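You operate a simulated robot arm through the tools that you are given. There is no shell and no other tool.

You run a simulated robot arm. Do the job below in one go: nothing can be reset, and whatever is moved stays where it is left.

## Task
Pile some things up. At the end: the green brush from the top of the wash bench is in the soak tank; the blue roll from the top of the wash bench is in the soak tank, with the white dough cup from there on top of it and the plastic bush with a white band on top of that; whatever was shut is shut again. Leave all else as you found it, and nothing knocked over.

The check looks at the end state, three seconds after you hand in, the way a careful person would. Anything else that was tipped, shoved, dropped, spilled or broken makes it a failure.

## Robot
A 7-joint arm with a two-finger parallel gripper, fixed in place. Base frame: the origin is at the foot of the arm, x ahead of it, y to its left, z up; the work surface is at about z = 860. Lengths are in mm, angles in degrees, forces in N, time in s.
Its first joint turns from -149.0 to 149.0 degrees. Payload 3.43 kg.
The tool frame sits at the grasp point between the pads (the TCP): z along the fingers, y along the line on which they close. The tips reach 30 mm beyond it. Largest opening 94 mm; finger width 28, thickness 10; the body of the gripper, 50 by 96 mm, starts 55 mm behind the TCP.
Orientation is that of the tool frame in the base frame, as [roll, pitch, yaw] about the fixed x, y, z axes, in that order (R = Rz(yaw) Ry(pitch) Rx(roll)). With the fingers straight down and closing along the base's y, the tool's x points along the base's -x, its y along +y and its z along -z.

## Interface
- The arm moves only by the tool apply_moves. Its argument "steps" is a list of rows, each a list of 7 numbers: the turn, a rotation vector about the base's x, y, z in degrees, then the shift along the base's x, y, z in mm, then the finger opening in mm, from 0 to 94. In form: [[ax, ay, az, tx, ty, tz, jaw], ...]. A call has 1 to 20 rows; each row is the pose to reach, as a shift and turn from the pose commanded when the call began. Rows are played at 5 a second. More than 50 mm and 8.6 degrees between two rows, or a gripper value outside its range, and nothing of the call is played. A pose out of reach is approached as far as the arm can. The call stops where the force on the tool passes 40 N (or 10 N more than at its start, if that is more) or the arm is blocked; 0.2 s more then pass. Each finger travels about 45 mm/s and halts on what it meets, pressing with about 20 N; the grip force reading is that of the motor and also rises with nothing between the fingers. The clock runs only during rows and for 0.2 s after the last one: add rows that repeat a pose to give the fingers time. The reply holds the time, the measured pose of the TCP, the force on the tool along the base axes, the opening and the grip force, in the units named above and with some noise, with the torque about the TCP (base axes, N m) and any sound that the robot's microphone picked up, and new pictures: "views" is both (left out), scene, wrist or none.
- Cameras (640 x 400 px; columns grow to the right, rows downward): "scene" is fixed at [220.3, 649.9, 1439.2]; the picture's right is [-0.40, -0.91, 0.00], its down [-0.66, 0.29, -0.69] and it looks along [0.63, -0.28, -0.72] (base axes); focal length 283 px, centre (320, 200). "wrist" rides on the gripper at [76, 14, -102] in the tool frame; the picture's right is [-0.18, 0.98, 0.00], its down [-0.75, -0.14, -0.64] and it looks along [-0.63, -0.12, 0.77] (tool axes); focal length 243 px, centre (320, 200).
- point_at(camera, pixels): for up to 12 pixels [column, row] of the newest picture of that camera ("zoom" is the newest enlarged one), the place [x, y, z] in the base frame of the surface seen there, good to about 2 mm. The clock stands still meanwhile.
- inspect(camera, box): a new picture of the part [left, top, right, bottom] of that camera's present view, enlarged. The clock stands still meanwhile.
- sign_off(): hands the job in; it is judged then, once.

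Open the gripper and draw the arm clear of the work before you hand the job in, unless the task says otherwise.

The tools are called after "Call:" as a command line: name --pt "numbers of a row" for each row, then --argument value for the rest, lists and objects as JSON in quotes. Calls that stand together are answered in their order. apply_moves: Moves the arm, as the interface text tells. Its arguments: {"type":"object","properties":{"steps":{"type":"array","items":{"type":"array","items":{"type":"number"}}},"views":{"type":"string","enum":["both","scene","wrist","none"]}},"required":["steps"]} The other tools are called the same way: point_at (camera, pixels) gives the place of the surface under pixels of a picture; inspect (camera, box) takes an enlarged picture of a part of a camera's view; sign_off () hands the job in.

At the start:

```text
clock: 0.0
ee_pos: [912.5, 378.0, 1110.8]
ee_rot: [180.0, 0.0, 180.0]
ft_force: [-0.3, -0.7, -0.1]
ft_torque: [-0.01, 0.01, -0.02]
width: 94.2
grasp_force: 0.1
```

scene: 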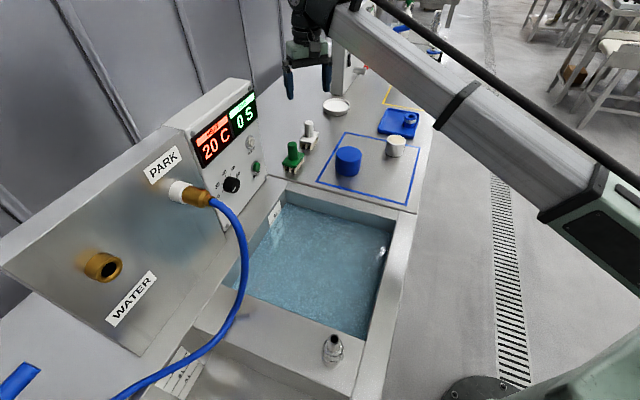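
wrist: 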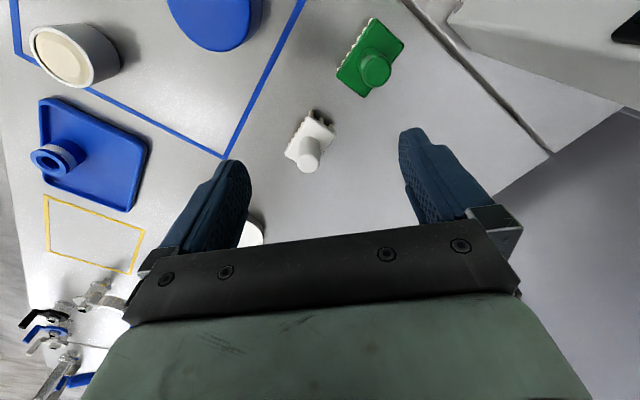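

The scene picture shows the tank of water at about (320,260), green brush at (292,155), blue roll at (348,160), white cup at (396,146) and a blue tray with a bush at (408,120). I'll enlarge these parts before moving.

Call:
inspect --camera "scene" --box '[260, 70, 440, 200]'

Call:
inspect --camera "wrist" --box '[0, 0, 320, 200]'

Call:
inspect --camera "scene" --box '[180, 170, 440, 400]'

```text
3.08 times, centred on (350, 135) of scene
```

zoom: 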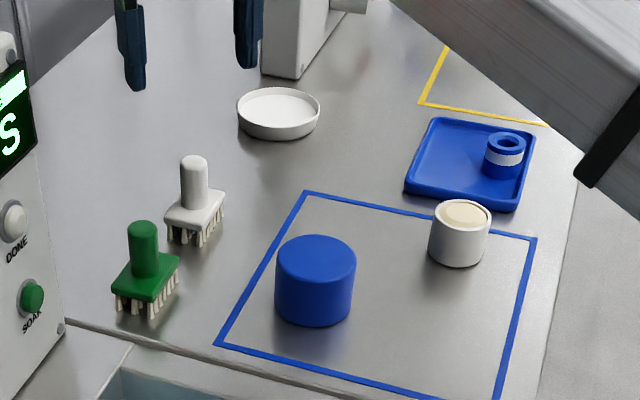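

```text
2.00 times, centred on (160, 100) of wrist
```

zoom: 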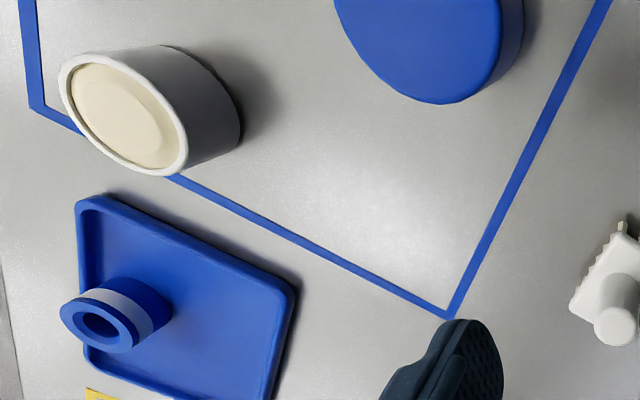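

```text
1.74 times, centred on (310, 285) of scene
```

zoom: 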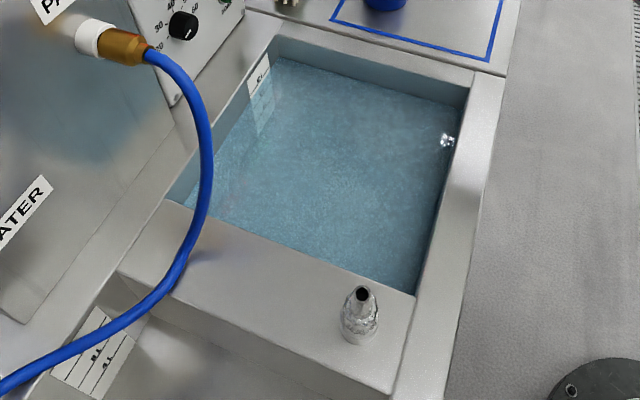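

The tank shows a bright spot near (382,252), which could be a knob of a clear lid or a glint. I'll measure surface points across the tank and the objects.

Call:
point_at --camera "scene" --pixels '[[320, 260], [382, 252], [290, 200], [350, 215], [385, 228], [365, 330], [260, 290], [280, 240], [300, 210], [330, 350], [400, 230], [355, 300]]'

Call:
point_at --camera "scene" --pixels '[[348, 151], [348, 172], [396, 139], [396, 153], [411, 116], [293, 145], [292, 160], [310, 125], [337, 105], [395, 130], [333, 338], [378, 170]]'

Call:
inspect --camera "scene" --box '[340, 200, 430, 300]'

Call:
inspect --camera "scene" --box '[300, 0, 480, 130]'

Call:
inspect --camera "scene" --box '[0, 80, 300, 400]'

```text
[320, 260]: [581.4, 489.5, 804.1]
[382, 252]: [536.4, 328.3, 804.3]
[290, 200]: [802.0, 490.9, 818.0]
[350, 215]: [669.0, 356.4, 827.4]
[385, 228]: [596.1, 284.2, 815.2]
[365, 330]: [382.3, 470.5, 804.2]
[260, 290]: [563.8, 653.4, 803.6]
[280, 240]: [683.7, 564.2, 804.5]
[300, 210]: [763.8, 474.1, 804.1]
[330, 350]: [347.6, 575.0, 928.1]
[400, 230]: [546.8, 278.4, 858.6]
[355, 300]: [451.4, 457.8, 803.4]
```

```text
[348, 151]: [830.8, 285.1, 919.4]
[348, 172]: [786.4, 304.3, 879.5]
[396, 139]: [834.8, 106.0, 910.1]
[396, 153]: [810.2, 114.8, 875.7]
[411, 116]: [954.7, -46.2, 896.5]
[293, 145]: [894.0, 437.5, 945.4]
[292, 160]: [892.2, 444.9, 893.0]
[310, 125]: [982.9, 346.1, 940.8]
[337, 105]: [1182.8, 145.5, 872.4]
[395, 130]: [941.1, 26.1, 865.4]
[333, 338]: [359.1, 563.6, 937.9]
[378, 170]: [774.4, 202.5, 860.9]
```

```text
4.00 times, centred on (385, 250) of scene
```

zoom: 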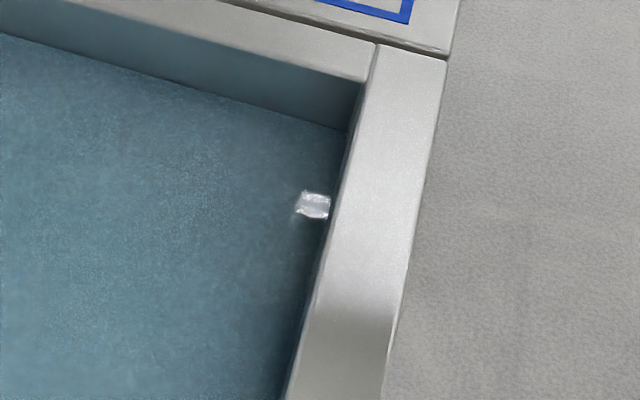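

```text
3.08 times, centred on (390, 65) of scene
```

zoom: 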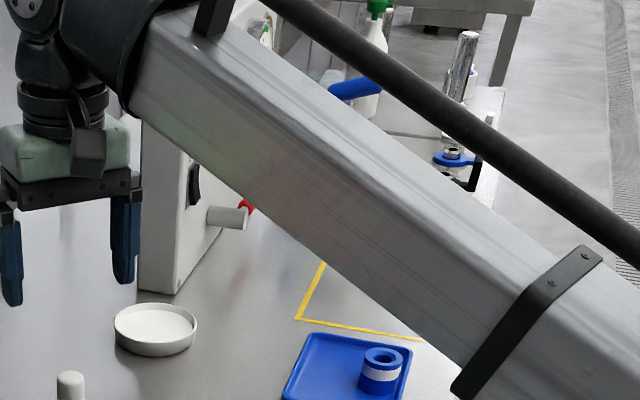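

```text
1.25 times, centred on (150, 240) of scene
```

zoom: 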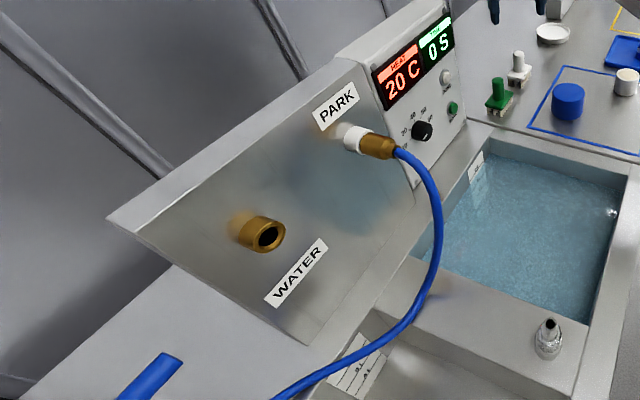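

The water surface reads z≈804 with the rim at 858, no lid seen over it. I'll measure the brush, the control box next to it and the roll edges in an enlarged view.

Call:
inspect --camera "scene" --box '[240, 110, 340, 200]'

Call:
inspect --camera "wrist" --box '[260, 0, 640, 240]'

Call:
point_at --camera "wrist" --pixels '[[376, 68], [340, 75], [362, 95], [402, 42], [372, 20], [480, 85], [548, 152], [440, 20], [500, 150], [390, 150], [308, 160], [318, 118]]'

Call:
point_at --camera "scene" --pixels '[[268, 172], [262, 162], [266, 150], [250, 125], [276, 178], [280, 160], [335, 160], [361, 160], [348, 147], [348, 156], [300, 182], [285, 185]]'

```text
4.44 times, centred on (290, 155) of scene
```

zoom: 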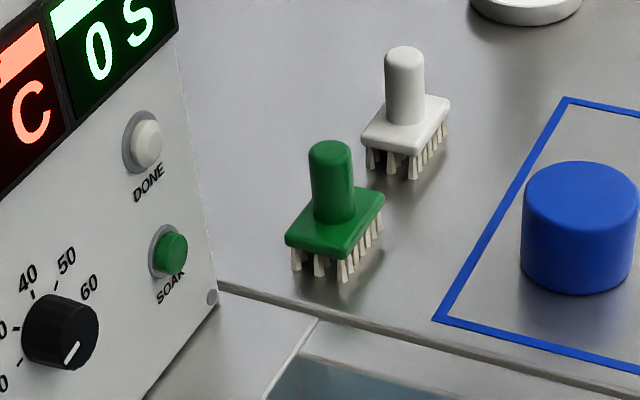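

```text
1.67 times, centred on (450, 120) of wrist
```

zoom: 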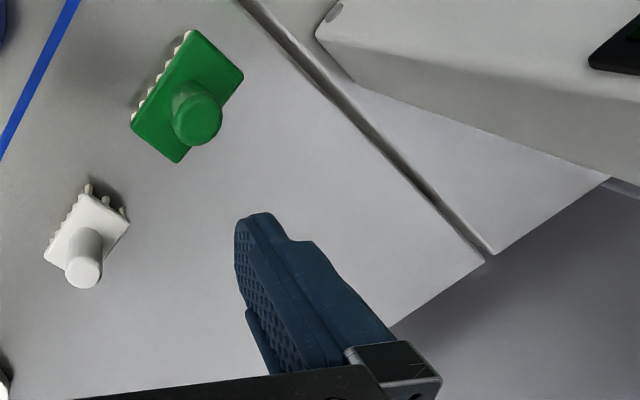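

```text
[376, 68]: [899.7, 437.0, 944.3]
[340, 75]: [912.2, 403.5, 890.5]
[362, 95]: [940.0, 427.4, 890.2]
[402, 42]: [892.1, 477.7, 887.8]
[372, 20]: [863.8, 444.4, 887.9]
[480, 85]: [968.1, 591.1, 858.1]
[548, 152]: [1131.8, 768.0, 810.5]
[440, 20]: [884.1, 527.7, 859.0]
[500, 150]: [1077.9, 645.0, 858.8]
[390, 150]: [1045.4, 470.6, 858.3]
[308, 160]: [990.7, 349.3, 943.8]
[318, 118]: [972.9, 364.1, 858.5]
```

```text
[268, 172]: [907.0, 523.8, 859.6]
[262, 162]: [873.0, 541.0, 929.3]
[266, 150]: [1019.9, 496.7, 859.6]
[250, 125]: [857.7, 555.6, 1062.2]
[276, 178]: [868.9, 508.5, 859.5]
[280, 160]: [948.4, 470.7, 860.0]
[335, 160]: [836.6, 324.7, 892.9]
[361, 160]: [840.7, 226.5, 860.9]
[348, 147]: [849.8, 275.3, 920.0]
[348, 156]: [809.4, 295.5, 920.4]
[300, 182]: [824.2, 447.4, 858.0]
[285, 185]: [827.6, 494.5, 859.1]
```

The brush handle stands near (900,438) with its top at z 945, and the bench is turned about 45° to the base. I'll measure the tank rim corners, the hose and the other objects' edges.

Call:
point_at --camera "scene" --pixels '[[283, 193], [394, 225], [373, 340], [225, 285], [245, 260], [238, 225], [232, 310], [210, 200], [268, 215], [262, 250], [330, 330], [300, 310]]'

Call:
inspect --camera "scene" --box '[230, 180, 310, 260]'

Call:
inspect --camera "scene" --box '[320, 95, 440, 185]'

```text
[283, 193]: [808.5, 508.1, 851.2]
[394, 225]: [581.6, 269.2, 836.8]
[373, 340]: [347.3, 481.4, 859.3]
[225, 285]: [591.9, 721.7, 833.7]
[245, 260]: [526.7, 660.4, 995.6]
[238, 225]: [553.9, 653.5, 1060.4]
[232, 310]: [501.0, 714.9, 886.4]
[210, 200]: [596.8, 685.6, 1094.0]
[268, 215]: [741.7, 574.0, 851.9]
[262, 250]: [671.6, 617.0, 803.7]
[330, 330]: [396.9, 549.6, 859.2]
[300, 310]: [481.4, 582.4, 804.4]
```

```text
5.00 times, centred on (270, 220) of scene
```

zoom: 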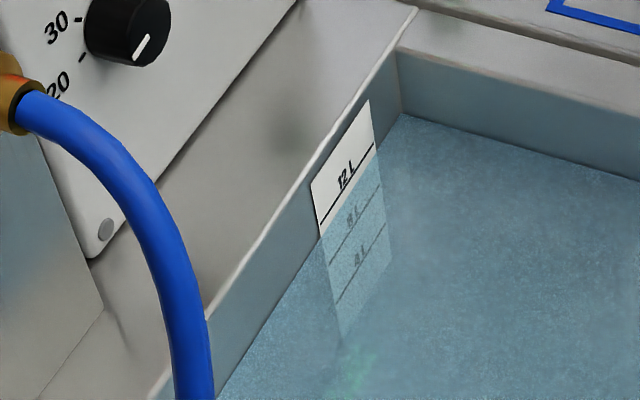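

```text
4.44 times, centred on (380, 140) of scene
```

zoom: 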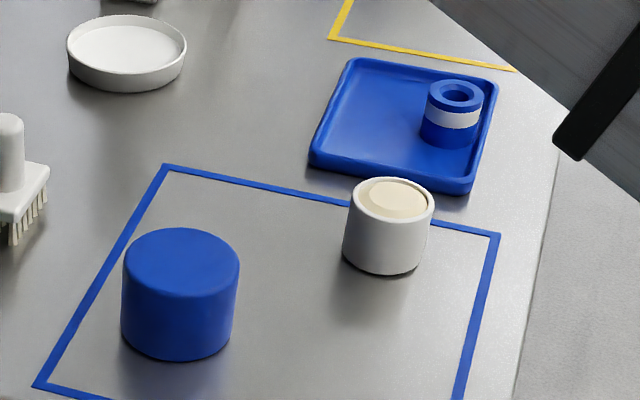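

The level marks 12/8/4 L on the wall suggest the water is roughly 100 mm deep. There's a faint green patch in the water at about (276,252); I'll check whether something already lies in the tank.

Call:
inspect --camera "scene" --box '[240, 220, 320, 290]'

Call:
inspect --camera "scene" --box '[290, 200, 390, 300]'

Call:
point_at --camera "scene" --pixels '[[335, 150], [361, 152], [348, 146], [348, 158], [387, 138], [405, 141], [396, 135], [396, 143], [404, 117], [417, 117], [411, 121], [400, 128]]'

```text
5.71 times, centred on (280, 255) of scene
```

zoom: 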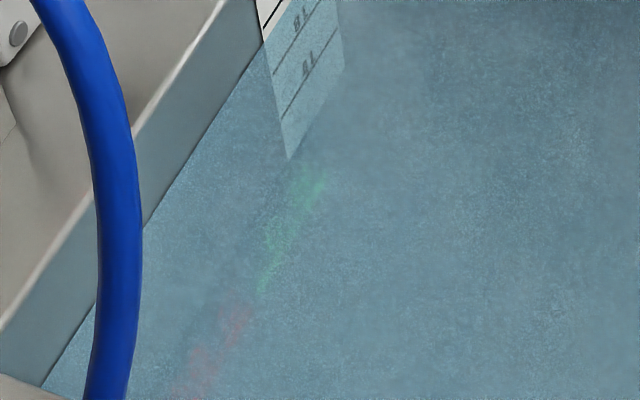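

```text
4.00 times, centred on (340, 250) of scene
```

zoom: 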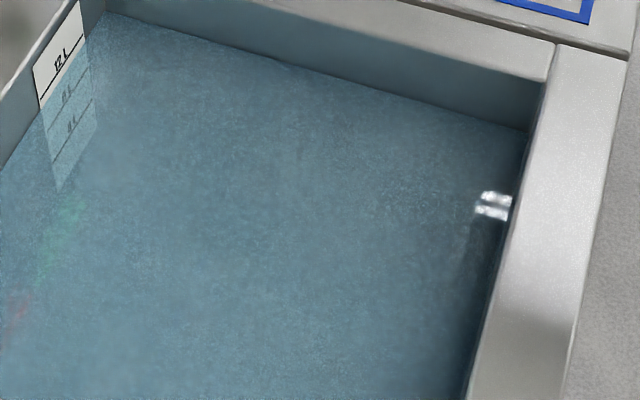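

```text
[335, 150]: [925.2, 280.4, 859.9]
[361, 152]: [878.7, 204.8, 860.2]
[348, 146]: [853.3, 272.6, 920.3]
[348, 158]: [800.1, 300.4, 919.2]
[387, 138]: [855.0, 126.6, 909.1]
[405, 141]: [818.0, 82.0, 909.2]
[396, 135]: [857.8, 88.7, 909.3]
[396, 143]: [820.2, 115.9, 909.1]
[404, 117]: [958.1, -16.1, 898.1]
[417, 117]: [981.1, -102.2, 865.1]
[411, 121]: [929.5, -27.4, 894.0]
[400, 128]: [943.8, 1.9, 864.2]
```

Those patches are only reflections of the displays, and the tank is empty. The brush handle top is near (900,438,945); I move above it, keeping the gripper open, to measure it more closely.

Call:
apply_moves --pt "0 0 0 -4 20 0 94" --pt "0 0 0 -8 40 -10 94" --pt "0 0 0 -12 60 -30 94" --pt "0 0 0 -12 60 -50 94" --pt "0 0 0 -12 60 -70 94"

```text
clock: 1.2
ee_pos: [902.3, 438.0, 1042.7]
ee_rot: [180.0, -0.1, 180.0]
ft_force: [0.7, 1.0, 0.1]
ft_torque: [0.02, -0.01, 0.0]
width: 93.8
grasp_force: 0.2
```

scene: 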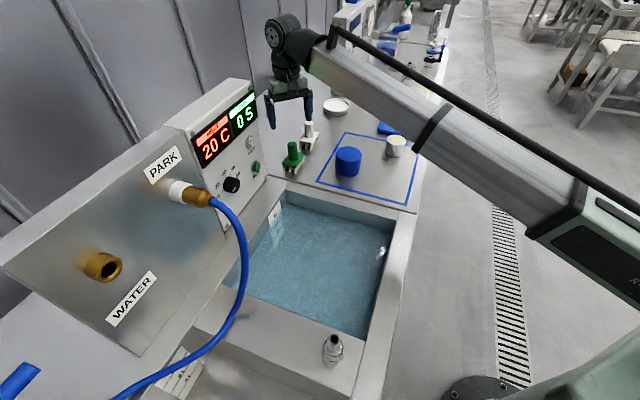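
wrist: 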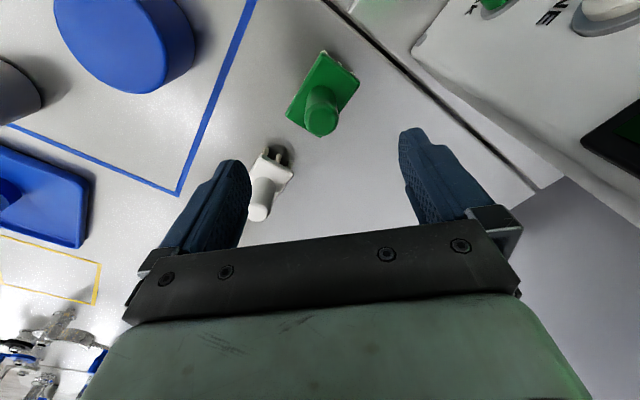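

The handle top disc is at about (322,121) in the wrist view, almost straight under the grasp point. I'll measure it.

Call:
inspect --camera "wrist" --box '[260, 40, 400, 140]'

Call:
point_at --camera "wrist" --pixels '[[322, 121], [311, 121], [333, 121], [322, 130], [322, 112], [290, 112], [355, 85], [322, 56], [262, 212], [275, 160], [307, 105], [340, 105]]'

```text
4.00 times, centred on (330, 90) of wrist
```

zoom: 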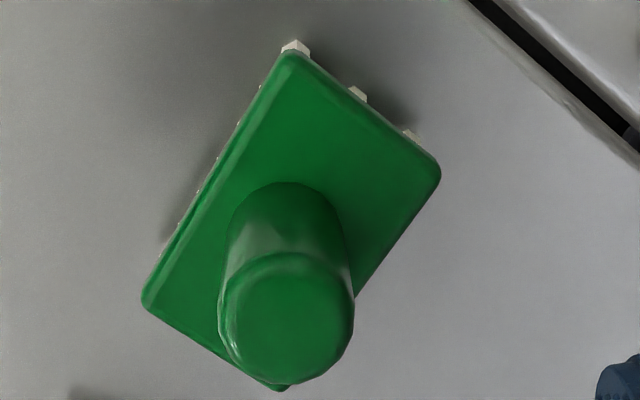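

```text
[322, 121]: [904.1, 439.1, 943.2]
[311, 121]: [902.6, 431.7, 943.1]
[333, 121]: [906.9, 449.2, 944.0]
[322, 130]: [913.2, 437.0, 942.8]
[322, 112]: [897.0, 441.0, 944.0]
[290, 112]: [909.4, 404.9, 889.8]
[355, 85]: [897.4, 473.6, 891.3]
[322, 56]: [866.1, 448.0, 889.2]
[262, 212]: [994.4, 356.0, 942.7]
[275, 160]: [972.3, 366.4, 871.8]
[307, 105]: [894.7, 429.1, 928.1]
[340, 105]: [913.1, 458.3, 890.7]
```

The handle is centred near (902.5,439.5), about 28 mm thick, with the plate top at z 890. I descend to z≈924 (tips just above the plate), close and look.

Call:
apply_moves --pt "0 0 0 1 1 -20 64" --pt "0 0 0 1 1 -45 64" --pt "0 0 0 1 1 -70 64" --pt "0 0 0 1 1 -90 64" --pt "0 0 0 1 1 -105 64" --pt "0 0 0 1 1 -116 64" --pt "0 0 0 1 1 -116 64"

```text
clock: 2.8
ee_pos: [902.3, 439.1, 926.0]
ee_rot: [-180.0, 0.1, 179.9]
ft_force: [-0.2, 0.4, 0.3]
ft_torque: [0.0, 0.01, 0.03]
width: 63.9
grasp_force: 0.1
```

scene: 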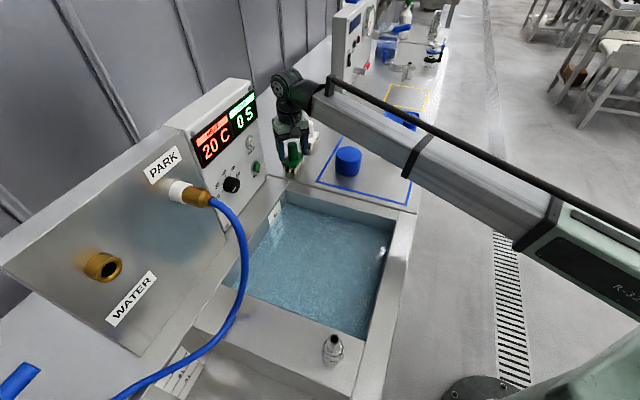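
wrist: 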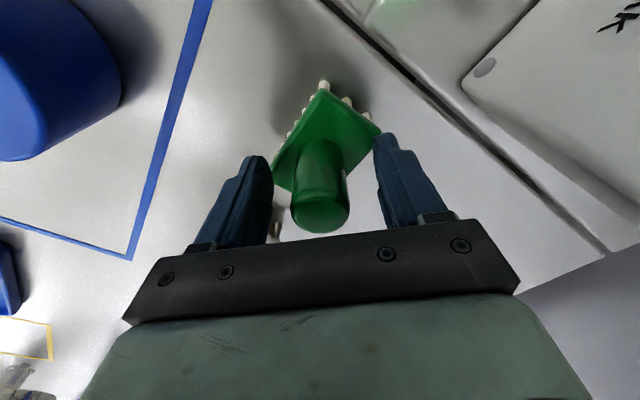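

The handle sits between the pads (about (320,190)) with even gaps. I close on it and then lift a little.

Call:
apply_moves --pt "0 0 0 0 0 0 40" --pt "0 0 0 0 0 0 20" --pt "0 0 0 0 0 0 10" --pt "0 0 0 0 0 0 10" --pt "0 0 0 0 0 0 10" --pt "0 0 0 0 0 5 10" --pt "0 0 0 0 0 20 10" --pt "0 0 0 0 0 40 10"

```text
clock: 4.6
ee_pos: [901.6, 440.4, 964.2]
ee_rot: [-180.0, 0.0, 179.9]
ft_force: [-0.8, 0.1, -1.8]
ft_torque: [-0.01, 0.03, 0.03]
width: 29.0
grasp_force: 20.5
```

scene: 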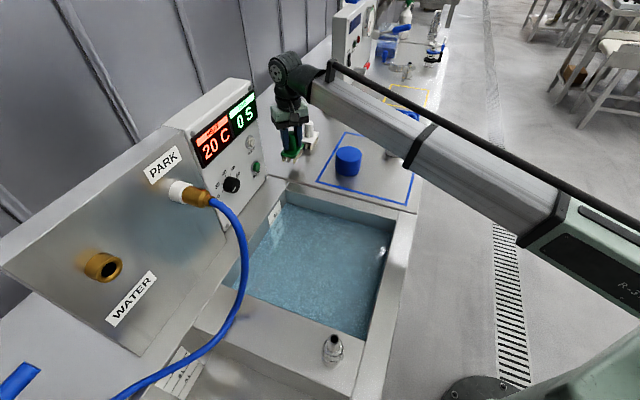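
wrist: 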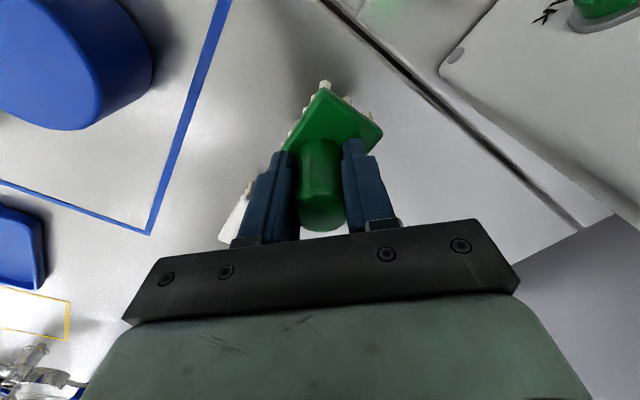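

The brush is held (29 mm, about 0.2 kg). Before carrying it to the tank I check how far the control panel overhangs on the left side.

Call:
point_at --camera "scene" --pixels '[[231, 185], [255, 168], [225, 225], [198, 195], [215, 150], [250, 95], [215, 232], [240, 205], [140, 350], [190, 130]]'

```text
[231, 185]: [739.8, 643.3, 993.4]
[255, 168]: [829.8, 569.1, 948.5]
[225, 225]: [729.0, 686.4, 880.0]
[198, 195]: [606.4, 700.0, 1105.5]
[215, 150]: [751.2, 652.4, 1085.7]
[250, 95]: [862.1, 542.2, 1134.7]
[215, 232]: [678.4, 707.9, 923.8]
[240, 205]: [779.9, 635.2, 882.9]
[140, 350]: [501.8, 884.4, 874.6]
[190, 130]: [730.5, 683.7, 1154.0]
```

The panel face stays at the far left (beyond about 975 mm along the bench's cross direction), so a spot near (693,495) is clear. I carry the brush over the tank at safe height.

Call:
apply_moves --pt "0 0 0 0 0 20 10" --pt "0 0 0 -15 2 30 10" --pt "0 0 0 -40 8 30 10" --pt "0 0 0 -70 16 30 10" --pt "0 0 0 -100 25 30 10" --pt "0 0 0 -130 34 30 10" --pt "0 0 0 -160 43 30 10" --pt "0 0 0 -185 50 30 10" --pt "0 0 0 -202 54 30 10" --pt "0 0 0 -208 55 30 10" --pt "0 0 0 -208 55 30 10"

```text
clock: 7.0
ee_pos: [694.5, 495.0, 994.9]
ee_rot: [180.0, 0.0, 180.0]
ft_force: [0.7, 0.6, -0.7]
ft_torque: [0.02, 0.02, 0.0]
width: 29.1
grasp_force: 19.9
```

scene: 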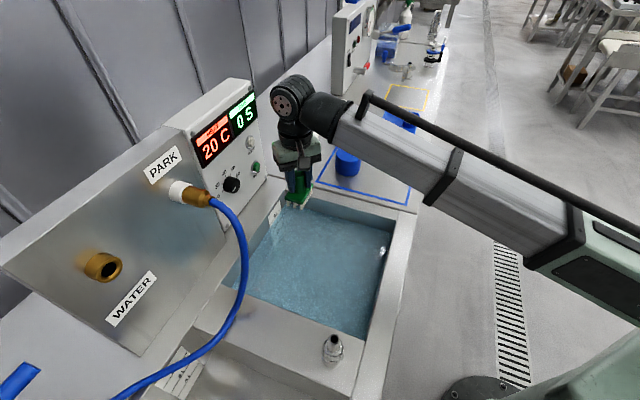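
wrist: 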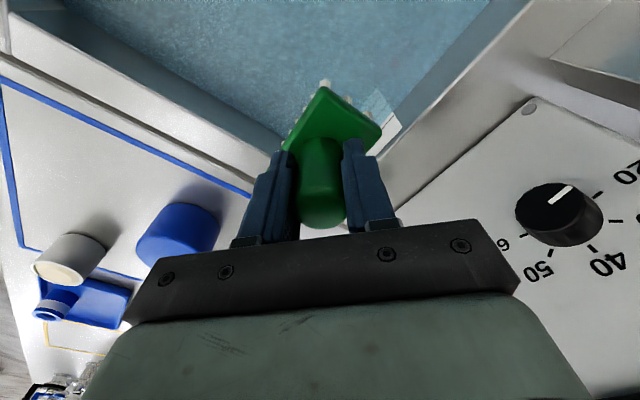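

I shift a bit away from the corner (to about (660,502)) and lower the brush towards the water in modest steps, watching the force.

Call:
apply_moves --pt "0 0 0 -18 4 0 10" --pt "0 0 0 -35 7 -5 10" --pt "0 0 0 -35 7 -25 10" --pt "0 0 0 -35 7 -45 10" --pt "0 0 0 -35 7 -65 10" --pt "0 0 0 -35 7 -85 10" --pt "0 0 0 -35 7 -105 10" --pt "0 0 0 -35 7 -120 10" --pt "0 0 0 -35 7 -130 10" --pt "0 0 0 -35 7 -140 10" --pt "0 0 0 -35 7 -150 10" --pt "0 0 0 -35 7 -160 10" --pt "0 0 0 -35 7 -160 10"

```text
clock: 9.8
ee_pos: [658.2, 501.2, 834.1]
ee_rot: [179.9, 0.1, -180.0]
ft_force: [0.4, -0.4, -0.9]
ft_torque: [-0.05, 0.01, 0.0]
width: 29.4
grasp_force: 20.2
```

scene: 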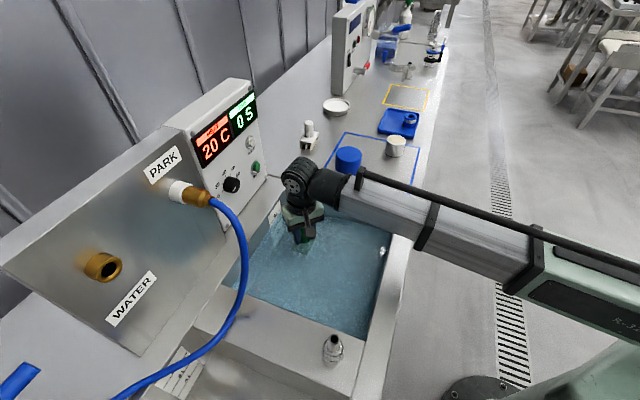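
wrist: 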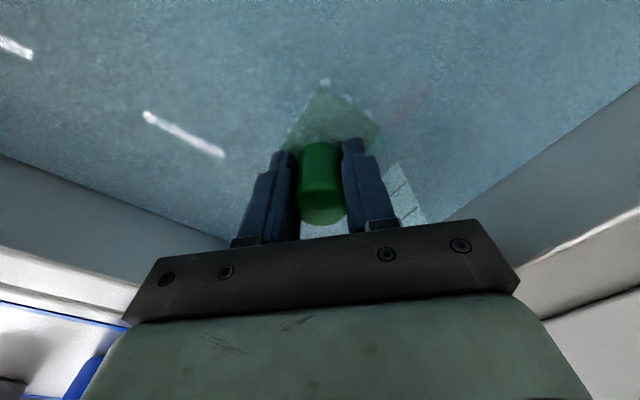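

The brush is partly under water with no resistance. I continue down slowly until contact.

Call:
apply_moves --pt "0 0 0 0 0 -10 10" --pt "0 0 0 0 0 -20 10" --pt "0 0 0 0 0 -28 10" --pt "0 0 0 0 0 -34 10" --pt "0 0 0 0 0 -40 10" --pt "0 0 0 0 0 -45 10" --pt "0 0 0 0 0 -50 10" --pt "0 0 0 0 0 -54 10" --pt "0 0 0 0 0 -58 10" --pt "0 0 0 0 0 -62 10"

```text
clock: 12.0
ee_pos: [660.0, 500.7, 772.7]
ee_rot: [-180.0, 0.0, 180.0]
ft_force: [-0.3, 0.1, 6.1]
ft_torque: [-0.17, 0.11, 0.03]
width: 29.3
grasp_force: 20.1
```

scene: 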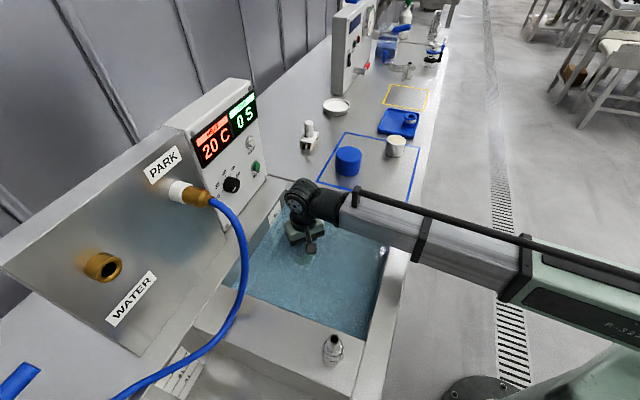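
wrist: 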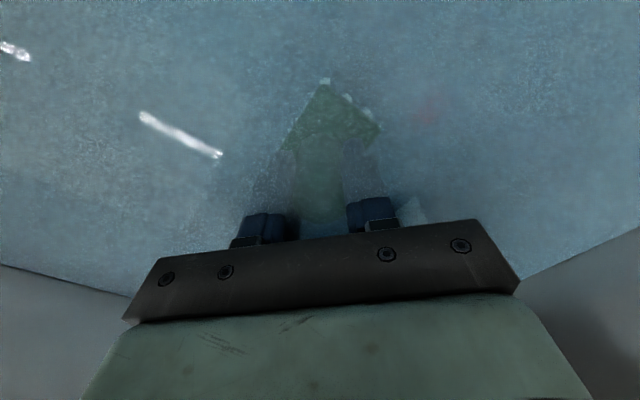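

Force rose to +6 N at z≈772.7, so the bristles likely touch the floor (about z 706). One more millimetre down should confirm it.

Call:
apply_moves --pt "0 0 0 0 0 -1 10" --pt "0 0 0 0 0 -1 10" --views "none"

```text
clock: 12.6
ee_pos: [659.4, 500.2, 772.6]
ee_rot: [-179.9, 0.1, -180.0]
ft_force: [-0.1, 1.5, 15.0]
ft_torque: [0.29, -0.04, 0.02]
width: 29.2
grasp_force: 19.7
```

Contact confirmed (15 N). I ease back 1.5 mm and open the fingers slowly.

Call:
apply_moves --pt "0 0 0 0 0 1 10" --pt "0 0 0 0 0 1.5 10" --pt "0 0 0 0 0 1.5 32" --pt "0 0 0 0 0 1.5 36" --pt "0 0 0 0 0 1.5 44" --pt "0 0 0 0 0 1.5 54" --pt "0 0 0 0 0 1.5 60" --pt "0 0 0 0 0 1.5 60"

```text
clock: 14.4
ee_pos: [658.3, 500.2, 773.2]
ee_rot: [179.9, 0.1, 180.0]
ft_force: [0.1, -0.4, 0.4]
ft_torque: [-0.03, 0.0, -0.01]
width: 59.9
grasp_force: 0.2
```

scene: 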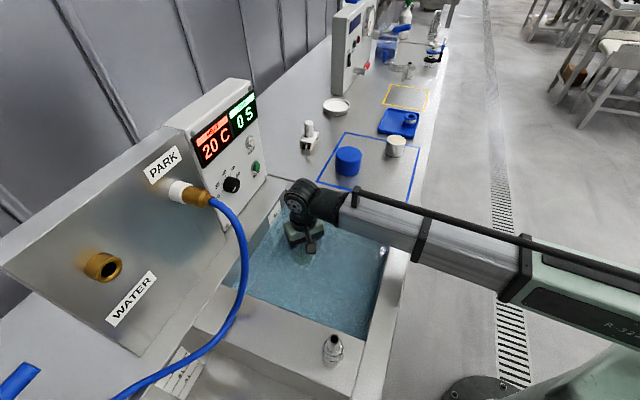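
wrist: 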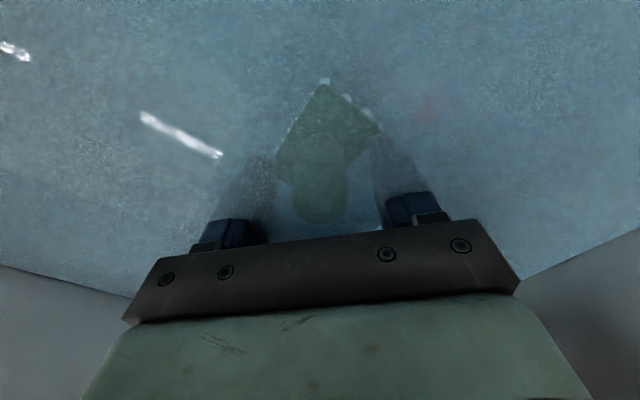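

The brush stands on the floor between the open fingers, and the force is about zero. I raise the gripper straight up out of the tank.

Call:
apply_moves --pt "0 0 0 0 0 8 60" --pt "0 0 0 0 0 20 60" --pt "0 0 0 0 0 35 60" --pt "0 0 0 0 0 55 60" --pt "0 0 0 0 0 80 60" --pt "0 0 0 0 0 110 60" --pt "0 0 0 0 0 140 60" --pt "0 0 0 0 0 170 60" --pt "0 0 0 0 0 200 70" --pt "0 0 0 0 0 230 80"

```text
clock: 16.6
ee_pos: [657.6, 499.6, 1003.7]
ee_rot: [180.0, 0.0, -180.0]
ft_force: [0.9, -0.2, 0.4]
ft_torque: [-0.01, 0.02, 0.03]
width: 80.2
grasp_force: 0.1
```

scene: 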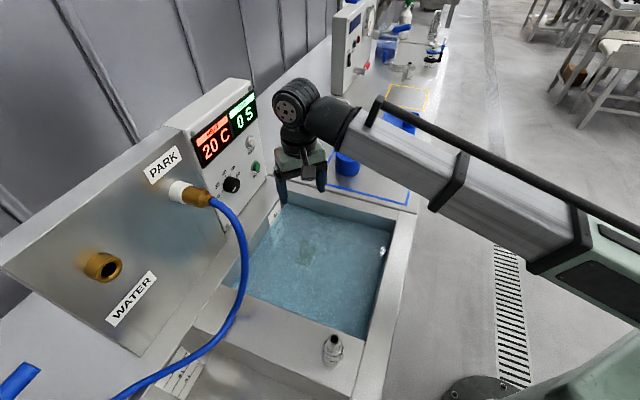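
wrist: 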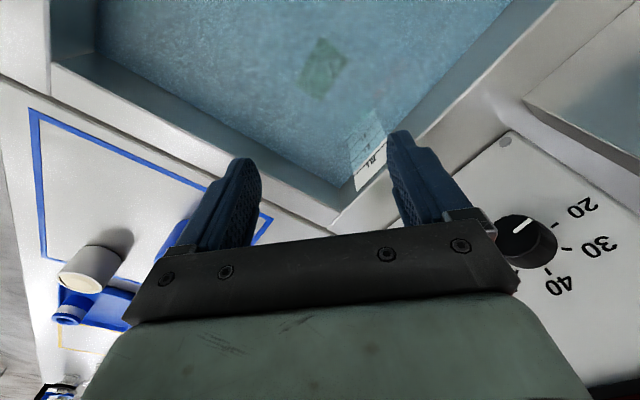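

The brush is visible under water at about (323,68) in the wrist view, upright where I set it. Now I move above the blue roll, around (816,292).

Call:
apply_moves --pt "0 0 0 10 -14 5 94" --pt "0 0 0 28 -38 10 94" --pt "0 0 0 48 -64 15 94" --pt "0 0 0 68 -90 20 94" --pt "0 0 0 88 -116 20 94" --pt "0 0 0 108 -142 20 94" --pt "0 0 0 128 -168 20 94" --pt "0 0 0 146 -192 20 94" --pt "0 0 0 158 -208 20 94" --pt "0 0 0 158 -208 20 94"

```text
clock: 18.8
ee_pos: [815.9, 293.8, 1023.3]
ee_rot: [180.0, -0.1, 180.0]
ft_force: [-0.5, 0.3, 0.1]
ft_torque: [0.02, 0.02, 0.02]
width: 93.9
grasp_force: 0.0
```

scene: 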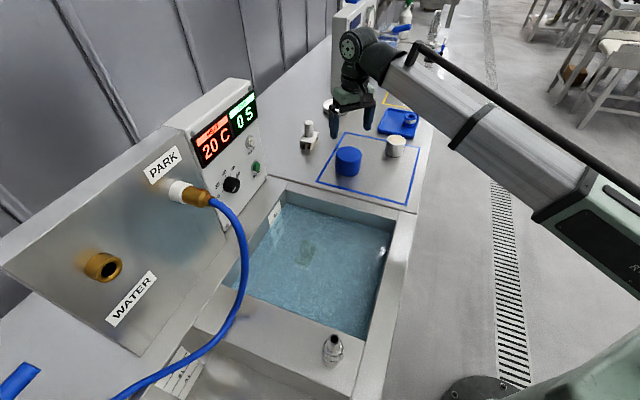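
wrist: 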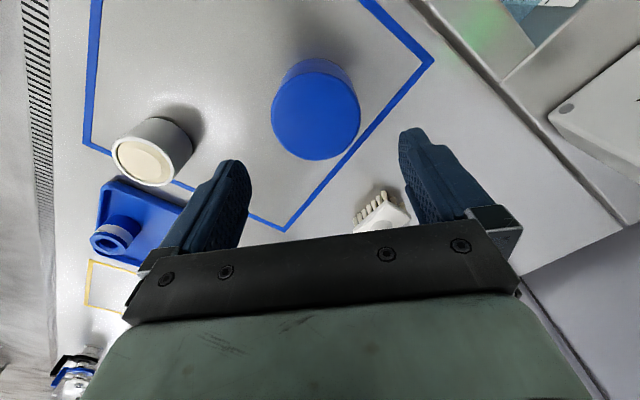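

The roll's top disc is centred near (316,114) in the wrist view. I'll measure its edges.

Call:
inspect --camera "wrist" --box '[250, 40, 390, 180]'

Call:
point_at --camera "wrist" --pixels '[[316, 114], [275, 113], [357, 113], [316, 158], [316, 76], [285, 145], [347, 145], [300, 62], [272, 113], [360, 113], [316, 160], [316, 72]]'

```text
2.86 times, centred on (320, 110) of wrist
```

zoom: 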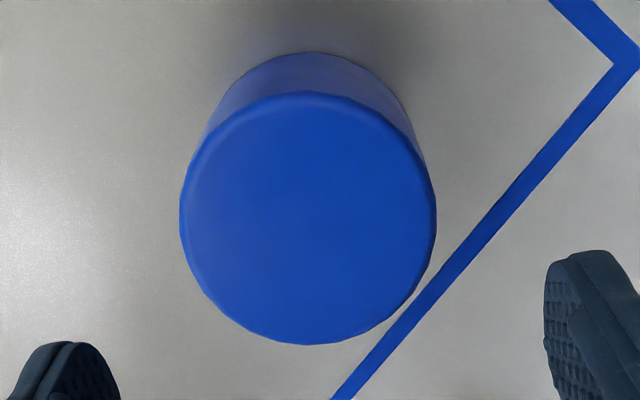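

```text
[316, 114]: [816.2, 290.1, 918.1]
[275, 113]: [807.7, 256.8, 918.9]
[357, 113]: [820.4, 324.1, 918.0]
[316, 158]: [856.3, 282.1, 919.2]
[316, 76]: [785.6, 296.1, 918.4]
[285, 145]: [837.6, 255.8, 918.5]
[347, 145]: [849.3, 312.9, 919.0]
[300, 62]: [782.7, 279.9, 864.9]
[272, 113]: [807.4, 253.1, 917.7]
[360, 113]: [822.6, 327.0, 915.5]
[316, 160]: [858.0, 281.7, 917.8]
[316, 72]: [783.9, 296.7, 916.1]
```

The roll is centred at about (820,289.5) with 77 mm diameter and top at z 919. I align over it and descend with fully open fingers to z≈897.

Call:
apply_moves --pt "0 0 0 3.5 -3.5 -10 94" --pt "0 0 0 3.5 -3.5 -30 94" --pt "0 0 0 3.5 -3.5 -50 94" --pt "0 0 0 3.5 -3.5 -65 94" --pt "0 0 0 3.5 -3.5 -65 94"

```text
clock: 20.0
ee_pos: [820.3, 290.4, 958.0]
ee_rot: [179.9, 0.1, 180.0]
ft_force: [-0.4, -0.1, -0.5]
ft_torque: [0.01, 0.01, -0.03]
width: 94.1
grasp_force: 0.1
```

scene: 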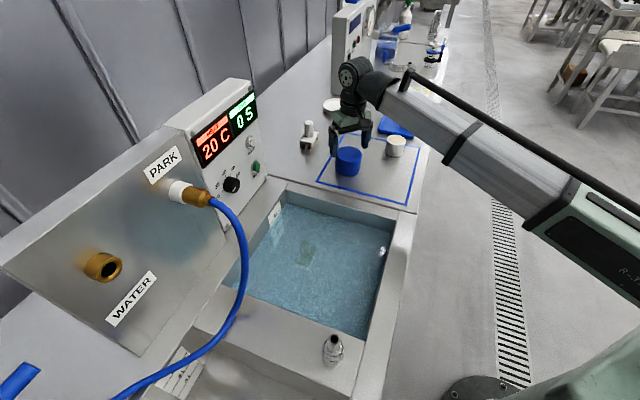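
wrist: 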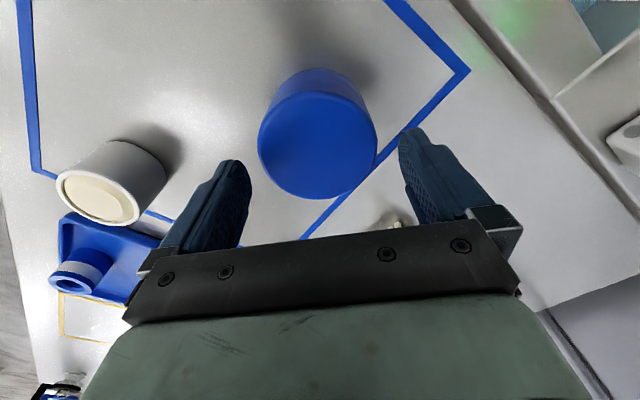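

Roll top appears at (258–377, 145), nearly centred. I check the side edges once more before going down.

Call:
point_at --camera "wrist" --pixels '[[261, 147], [375, 147], [318, 196], [318, 97], [318, 147], [280, 185], [356, 185]]'

```text
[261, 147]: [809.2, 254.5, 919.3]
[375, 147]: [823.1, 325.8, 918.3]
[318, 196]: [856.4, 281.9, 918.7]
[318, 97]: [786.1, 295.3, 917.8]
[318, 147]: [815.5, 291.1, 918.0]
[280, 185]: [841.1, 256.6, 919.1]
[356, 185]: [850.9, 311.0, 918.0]
```

The centre holds at about (820,289.5). I descend the remaining 61 mm with open fingers.

Call:
apply_moves --pt "0 0 0 0 0 -10 94" --pt "0 0 0 0 0 -20 94" --pt "0 0 0 0 0 -30 94" --pt "0 0 0 0 0 -40 94" --pt "0 0 0 0 0 -50 94" --pt "0 0 0 0 0 -61 94" --pt "0 0 0 0 0 -61 94"

```text
clock: 21.6
ee_pos: [821.1, 288.6, 895.8]
ee_rot: [180.0, 0.1, -180.0]
ft_force: [0.9, -0.4, 0.3]
ft_torque: [0.01, 0.02, -0.02]
width: 93.9
grasp_force: 0.0
```

scene: 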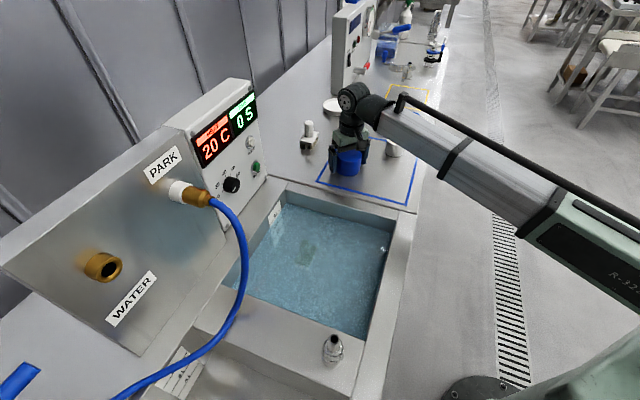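
wrist: 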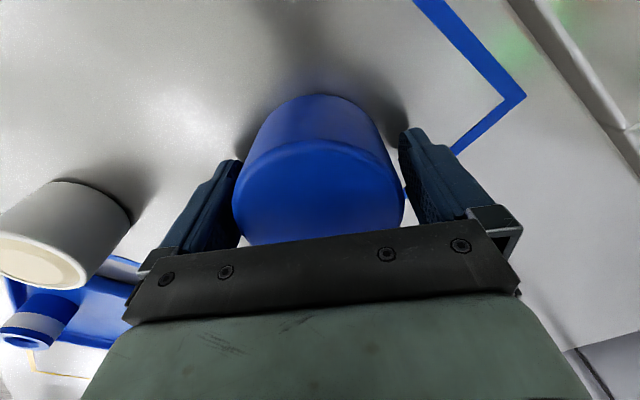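

Roll sits between the fingers with no contact force. I close on it and lift slightly.

Call:
apply_moves --pt "0 0 0 0 0 0 84" --pt "0 0 0 0 0 0 74" --pt "0 0 0 0 0 0 64" --pt "0 0 0 0 0 0 60" --pt "0 0 0 0 0 0 60" --pt "0 0 0 0 0 4 60" --pt "0 0 0 0 0 15 60" --pt "0 0 0 0 0 15 60"

```text
clock: 23.4
ee_pos: [820.9, 287.4, 911.5]
ee_rot: [180.0, 0.0, -180.0]
ft_force: [0.4, -0.4, -2.4]
ft_torque: [-0.01, -0.03, 0.02]
width: 80.0
grasp_force: 20.2
```

scene: 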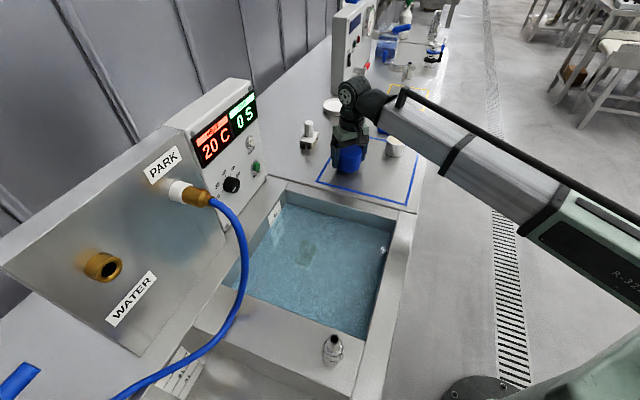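
wrist: 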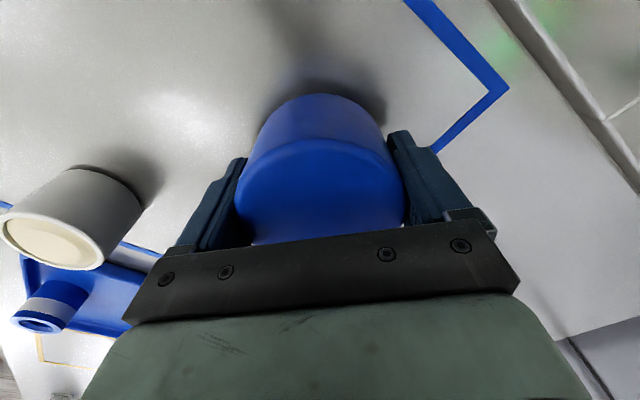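

The roll is gripped (80 mm wide) and the force reading suggests about 0.24 kg, which may be near floating for its 300 cm³. I lift and take a few readings to weigh it.

Call:
apply_moves --pt "0 0 0 0 0 20 60" --pt "0 0 0 0 0 45 60" --pt "0 0 0 0 0 70 60" --pt "0 0 0 0 0 70 60" --pt "0 0 0 0 0 70 60" --views "none"

Call:
apply_moves --pt "0 0 0 0 0 0 60" --views "none"

Call:
apply_moves --pt "0 0 0 0 0 0 60" --views "none"

Call:
apply_moves --pt "0 0 0 0 0 0 60" --views "wrist"

```text
clock: 24.6
ee_pos: [820.0, 289.0, 983.0]
ee_rot: [-179.9, 0.0, 180.0]
ft_force: [-1.3, -0.4, -2.6]
ft_torque: [-0.02, 0.01, 0.04]
width: 79.8
grasp_force: 20.2
```

```text
clock: 25.0
ee_pos: [819.9, 289.1, 983.7]
ee_rot: [180.0, 0.0, -180.0]
ft_force: [0.0, -0.1, -1.0]
ft_torque: [0.04, 0.0, -0.05]
width: 79.8
grasp_force: 20.0
```

```text
clock: 25.4
ee_pos: [819.8, 288.8, 982.8]
ee_rot: [-179.9, 0.0, -179.9]
ft_force: [-0.5, 0.3, -1.5]
ft_torque: [0.01, -0.01, 0.02]
width: 80.0
grasp_force: 20.3
```

```text
clock: 25.8
ee_pos: [819.9, 289.2, 983.2]
ee_rot: [180.0, 0.0, 180.0]
ft_force: [-0.2, 0.2, -2.2]
ft_torque: [0.04, 0.0, -0.01]
width: 79.9
grasp_force: 20.3
```

wrist: 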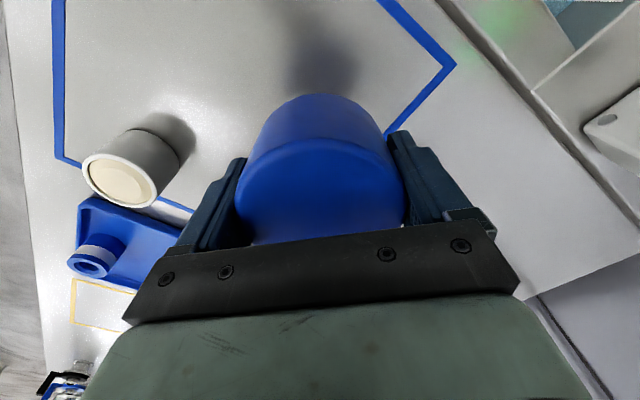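

Averaged, the roll weighs about 0.2 kg, so it might float if the water carries. I carry it over the tank to around (523,452) and then test the buoyancy while holding it.

Call:
apply_moves --pt "0 0 0 -12 6 5 60" --pt "0 0 0 -36 20 10 60" --pt "0 0 0 -64 35 10 60" --pt "0 0 0 -92 50 10 60" --pt "0 0 0 -120 66 10 60" --pt "0 0 0 -148 81 10 60" --pt "0 0 0 -176 96 10 60" --pt "0 0 0 -204 112 10 60" --pt "0 0 0 -232 127 10 60" --pt "0 0 0 -260 142 10 60" --pt "0 0 0 -282 155 10 60" --pt "0 0 0 -294 162 10 60" --pt "0 0 0 -297 163 10 60" --pt "0 0 0 -297 163 10 60"

```text
clock: 28.8
ee_pos: [522.9, 452.4, 993.0]
ee_rot: [-180.0, 0.1, 180.0]
ft_force: [0.7, 0.1, -1.9]
ft_torque: [-0.01, 0.05, 0.01]
width: 79.9
grasp_force: 20.0
```

scene: 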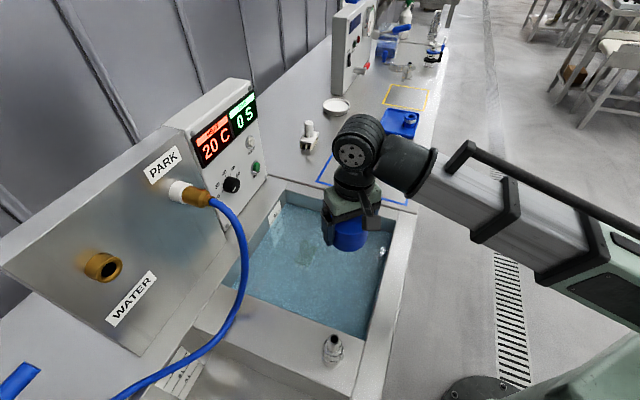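
wrist: 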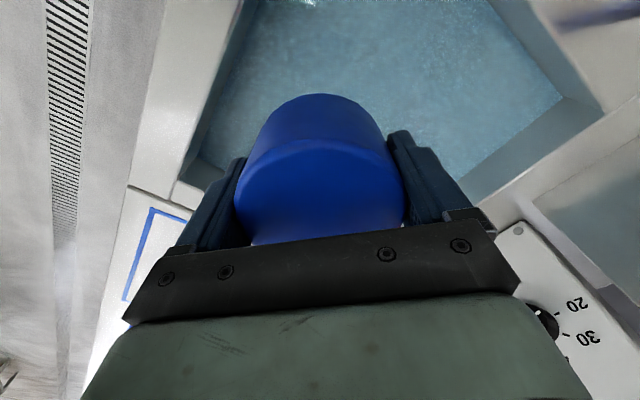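

I lower the roll into the water until it is covered (TCP about 782) and read the force.

Call:
apply_moves --pt "0 0 0 0 0 -20 60" --pt "0 0 0 0 0 -45 60" --pt "0 0 0 0 0 -70 60" --pt "0 0 0 0 0 -95 60" --pt "0 0 0 0 0 -120 60" --pt "0 0 0 0 0 -140 60" --pt "0 0 0 0 0 -152 60" --pt "0 0 0 0 0 -164 60" --pt "0 0 0 0 0 -176 60" --pt "0 0 0 0 0 -188 60" --pt "0 0 0 0 0 -200 60" --pt "0 0 0 0 0 -211 60" --pt "0 0 0 0 0 -211 60" --pt "0 0 0 0 0 -211 60"

Call:
apply_moves --pt "0 0 0 0 0 0 60" --views "none"

Call:
apply_moves --pt "0 0 0 0 0 0 60" --views "none"

Call:
apply_moves --pt "0 0 0 0 0 0 60" --views "none"

```text
clock: 31.8
ee_pos: [523.7, 451.4, 781.1]
ee_rot: [-179.9, 0.0, -180.0]
ft_force: [-0.9, 0.0, -2.6]
ft_torque: [0.01, -0.01, 0.02]
width: 80.0
grasp_force: 19.8
```

scene: 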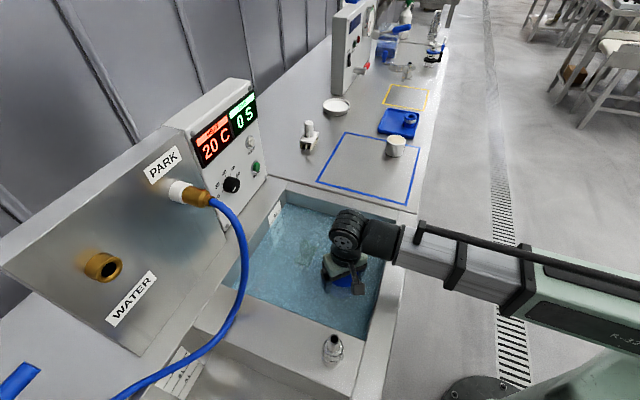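
wrist: 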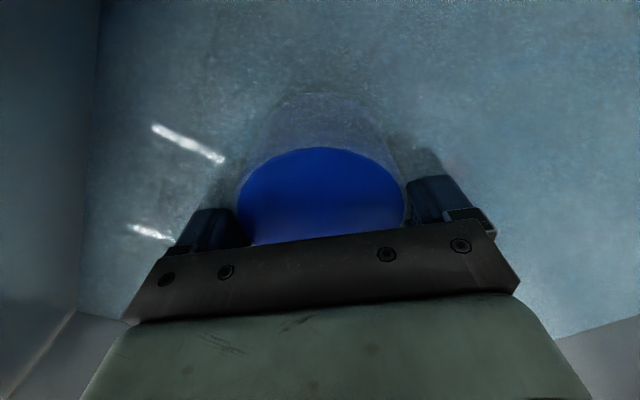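

```text
clock: 32.2
ee_pos: [522.9, 452.4, 782.1]
ee_rot: [-180.0, 0.0, -180.0]
ft_force: [0.0, -0.5, -1.6]
ft_torque: [0.02, 0.0, -0.05]
width: 79.8
grasp_force: 19.8
```

```text
clock: 32.6
ee_pos: [523.3, 452.1, 781.2]
ee_rot: [-179.9, 0.1, -179.9]
ft_force: [0.5, -0.3, -2.5]
ft_torque: [0.01, -0.01, 0.0]
width: 80.0
grasp_force: 20.3
```

```text
clock: 33.0
ee_pos: [523.3, 451.9, 782.1]
ee_rot: [-179.9, 0.1, -179.9]
ft_force: [0.1, -0.2, -1.1]
ft_torque: [0.01, 0.01, -0.01]
width: 79.7
grasp_force: 20.1
```

The force is unchanged under water (about -2 N), so there's no buoyancy here. I lower to near the floor and then in small steps until contact.

Call:
apply_moves --pt "0 0 0 0 0 -10 60" --pt "0 0 0 0 0 -20 60" --pt "0 0 0 0 0 -28 60" --pt "0 0 0 0 0 -33 60" --pt "0 0 0 0 0 -36 60" --pt "0 0 0 0 0 -38 60" --pt "0 0 0 0 0 -38 60" --views "none"

```text
clock: 34.6
ee_pos: [523.2, 452.5, 744.0]
ee_rot: [-180.0, 0.1, 180.0]
ft_force: [0.0, 0.2, -1.3]
ft_torque: [-0.03, 0.03, 0.0]
width: 80.1
grasp_force: 19.9
```

No contact yet at z≈744. I continue in 1 mm steps.

Call:
apply_moves --pt "0 0 0 0 0 -1 60" --pt "0 0 0 0 0 -1 60" --views "none"

Call:
apply_moves --pt "0 0 0 0 0 -1 60" --pt "0 0 0 0 0 -1 60" --views "none"

```text
clock: 35.2
ee_pos: [523.1, 452.4, 742.8]
ee_rot: [180.0, -0.1, -180.0]
ft_force: [-0.6, -0.7, -1.4]
ft_torque: [-0.01, 0.04, 0.01]
width: 79.9
grasp_force: 20.3
```

```text
clock: 35.8
ee_pos: [523.3, 451.8, 742.0]
ee_rot: [-179.9, 0.0, 179.9]
ft_force: [0.7, 0.5, -3.4]
ft_torque: [0.01, 0.0, 0.0]
width: 79.8
grasp_force: 19.7
```

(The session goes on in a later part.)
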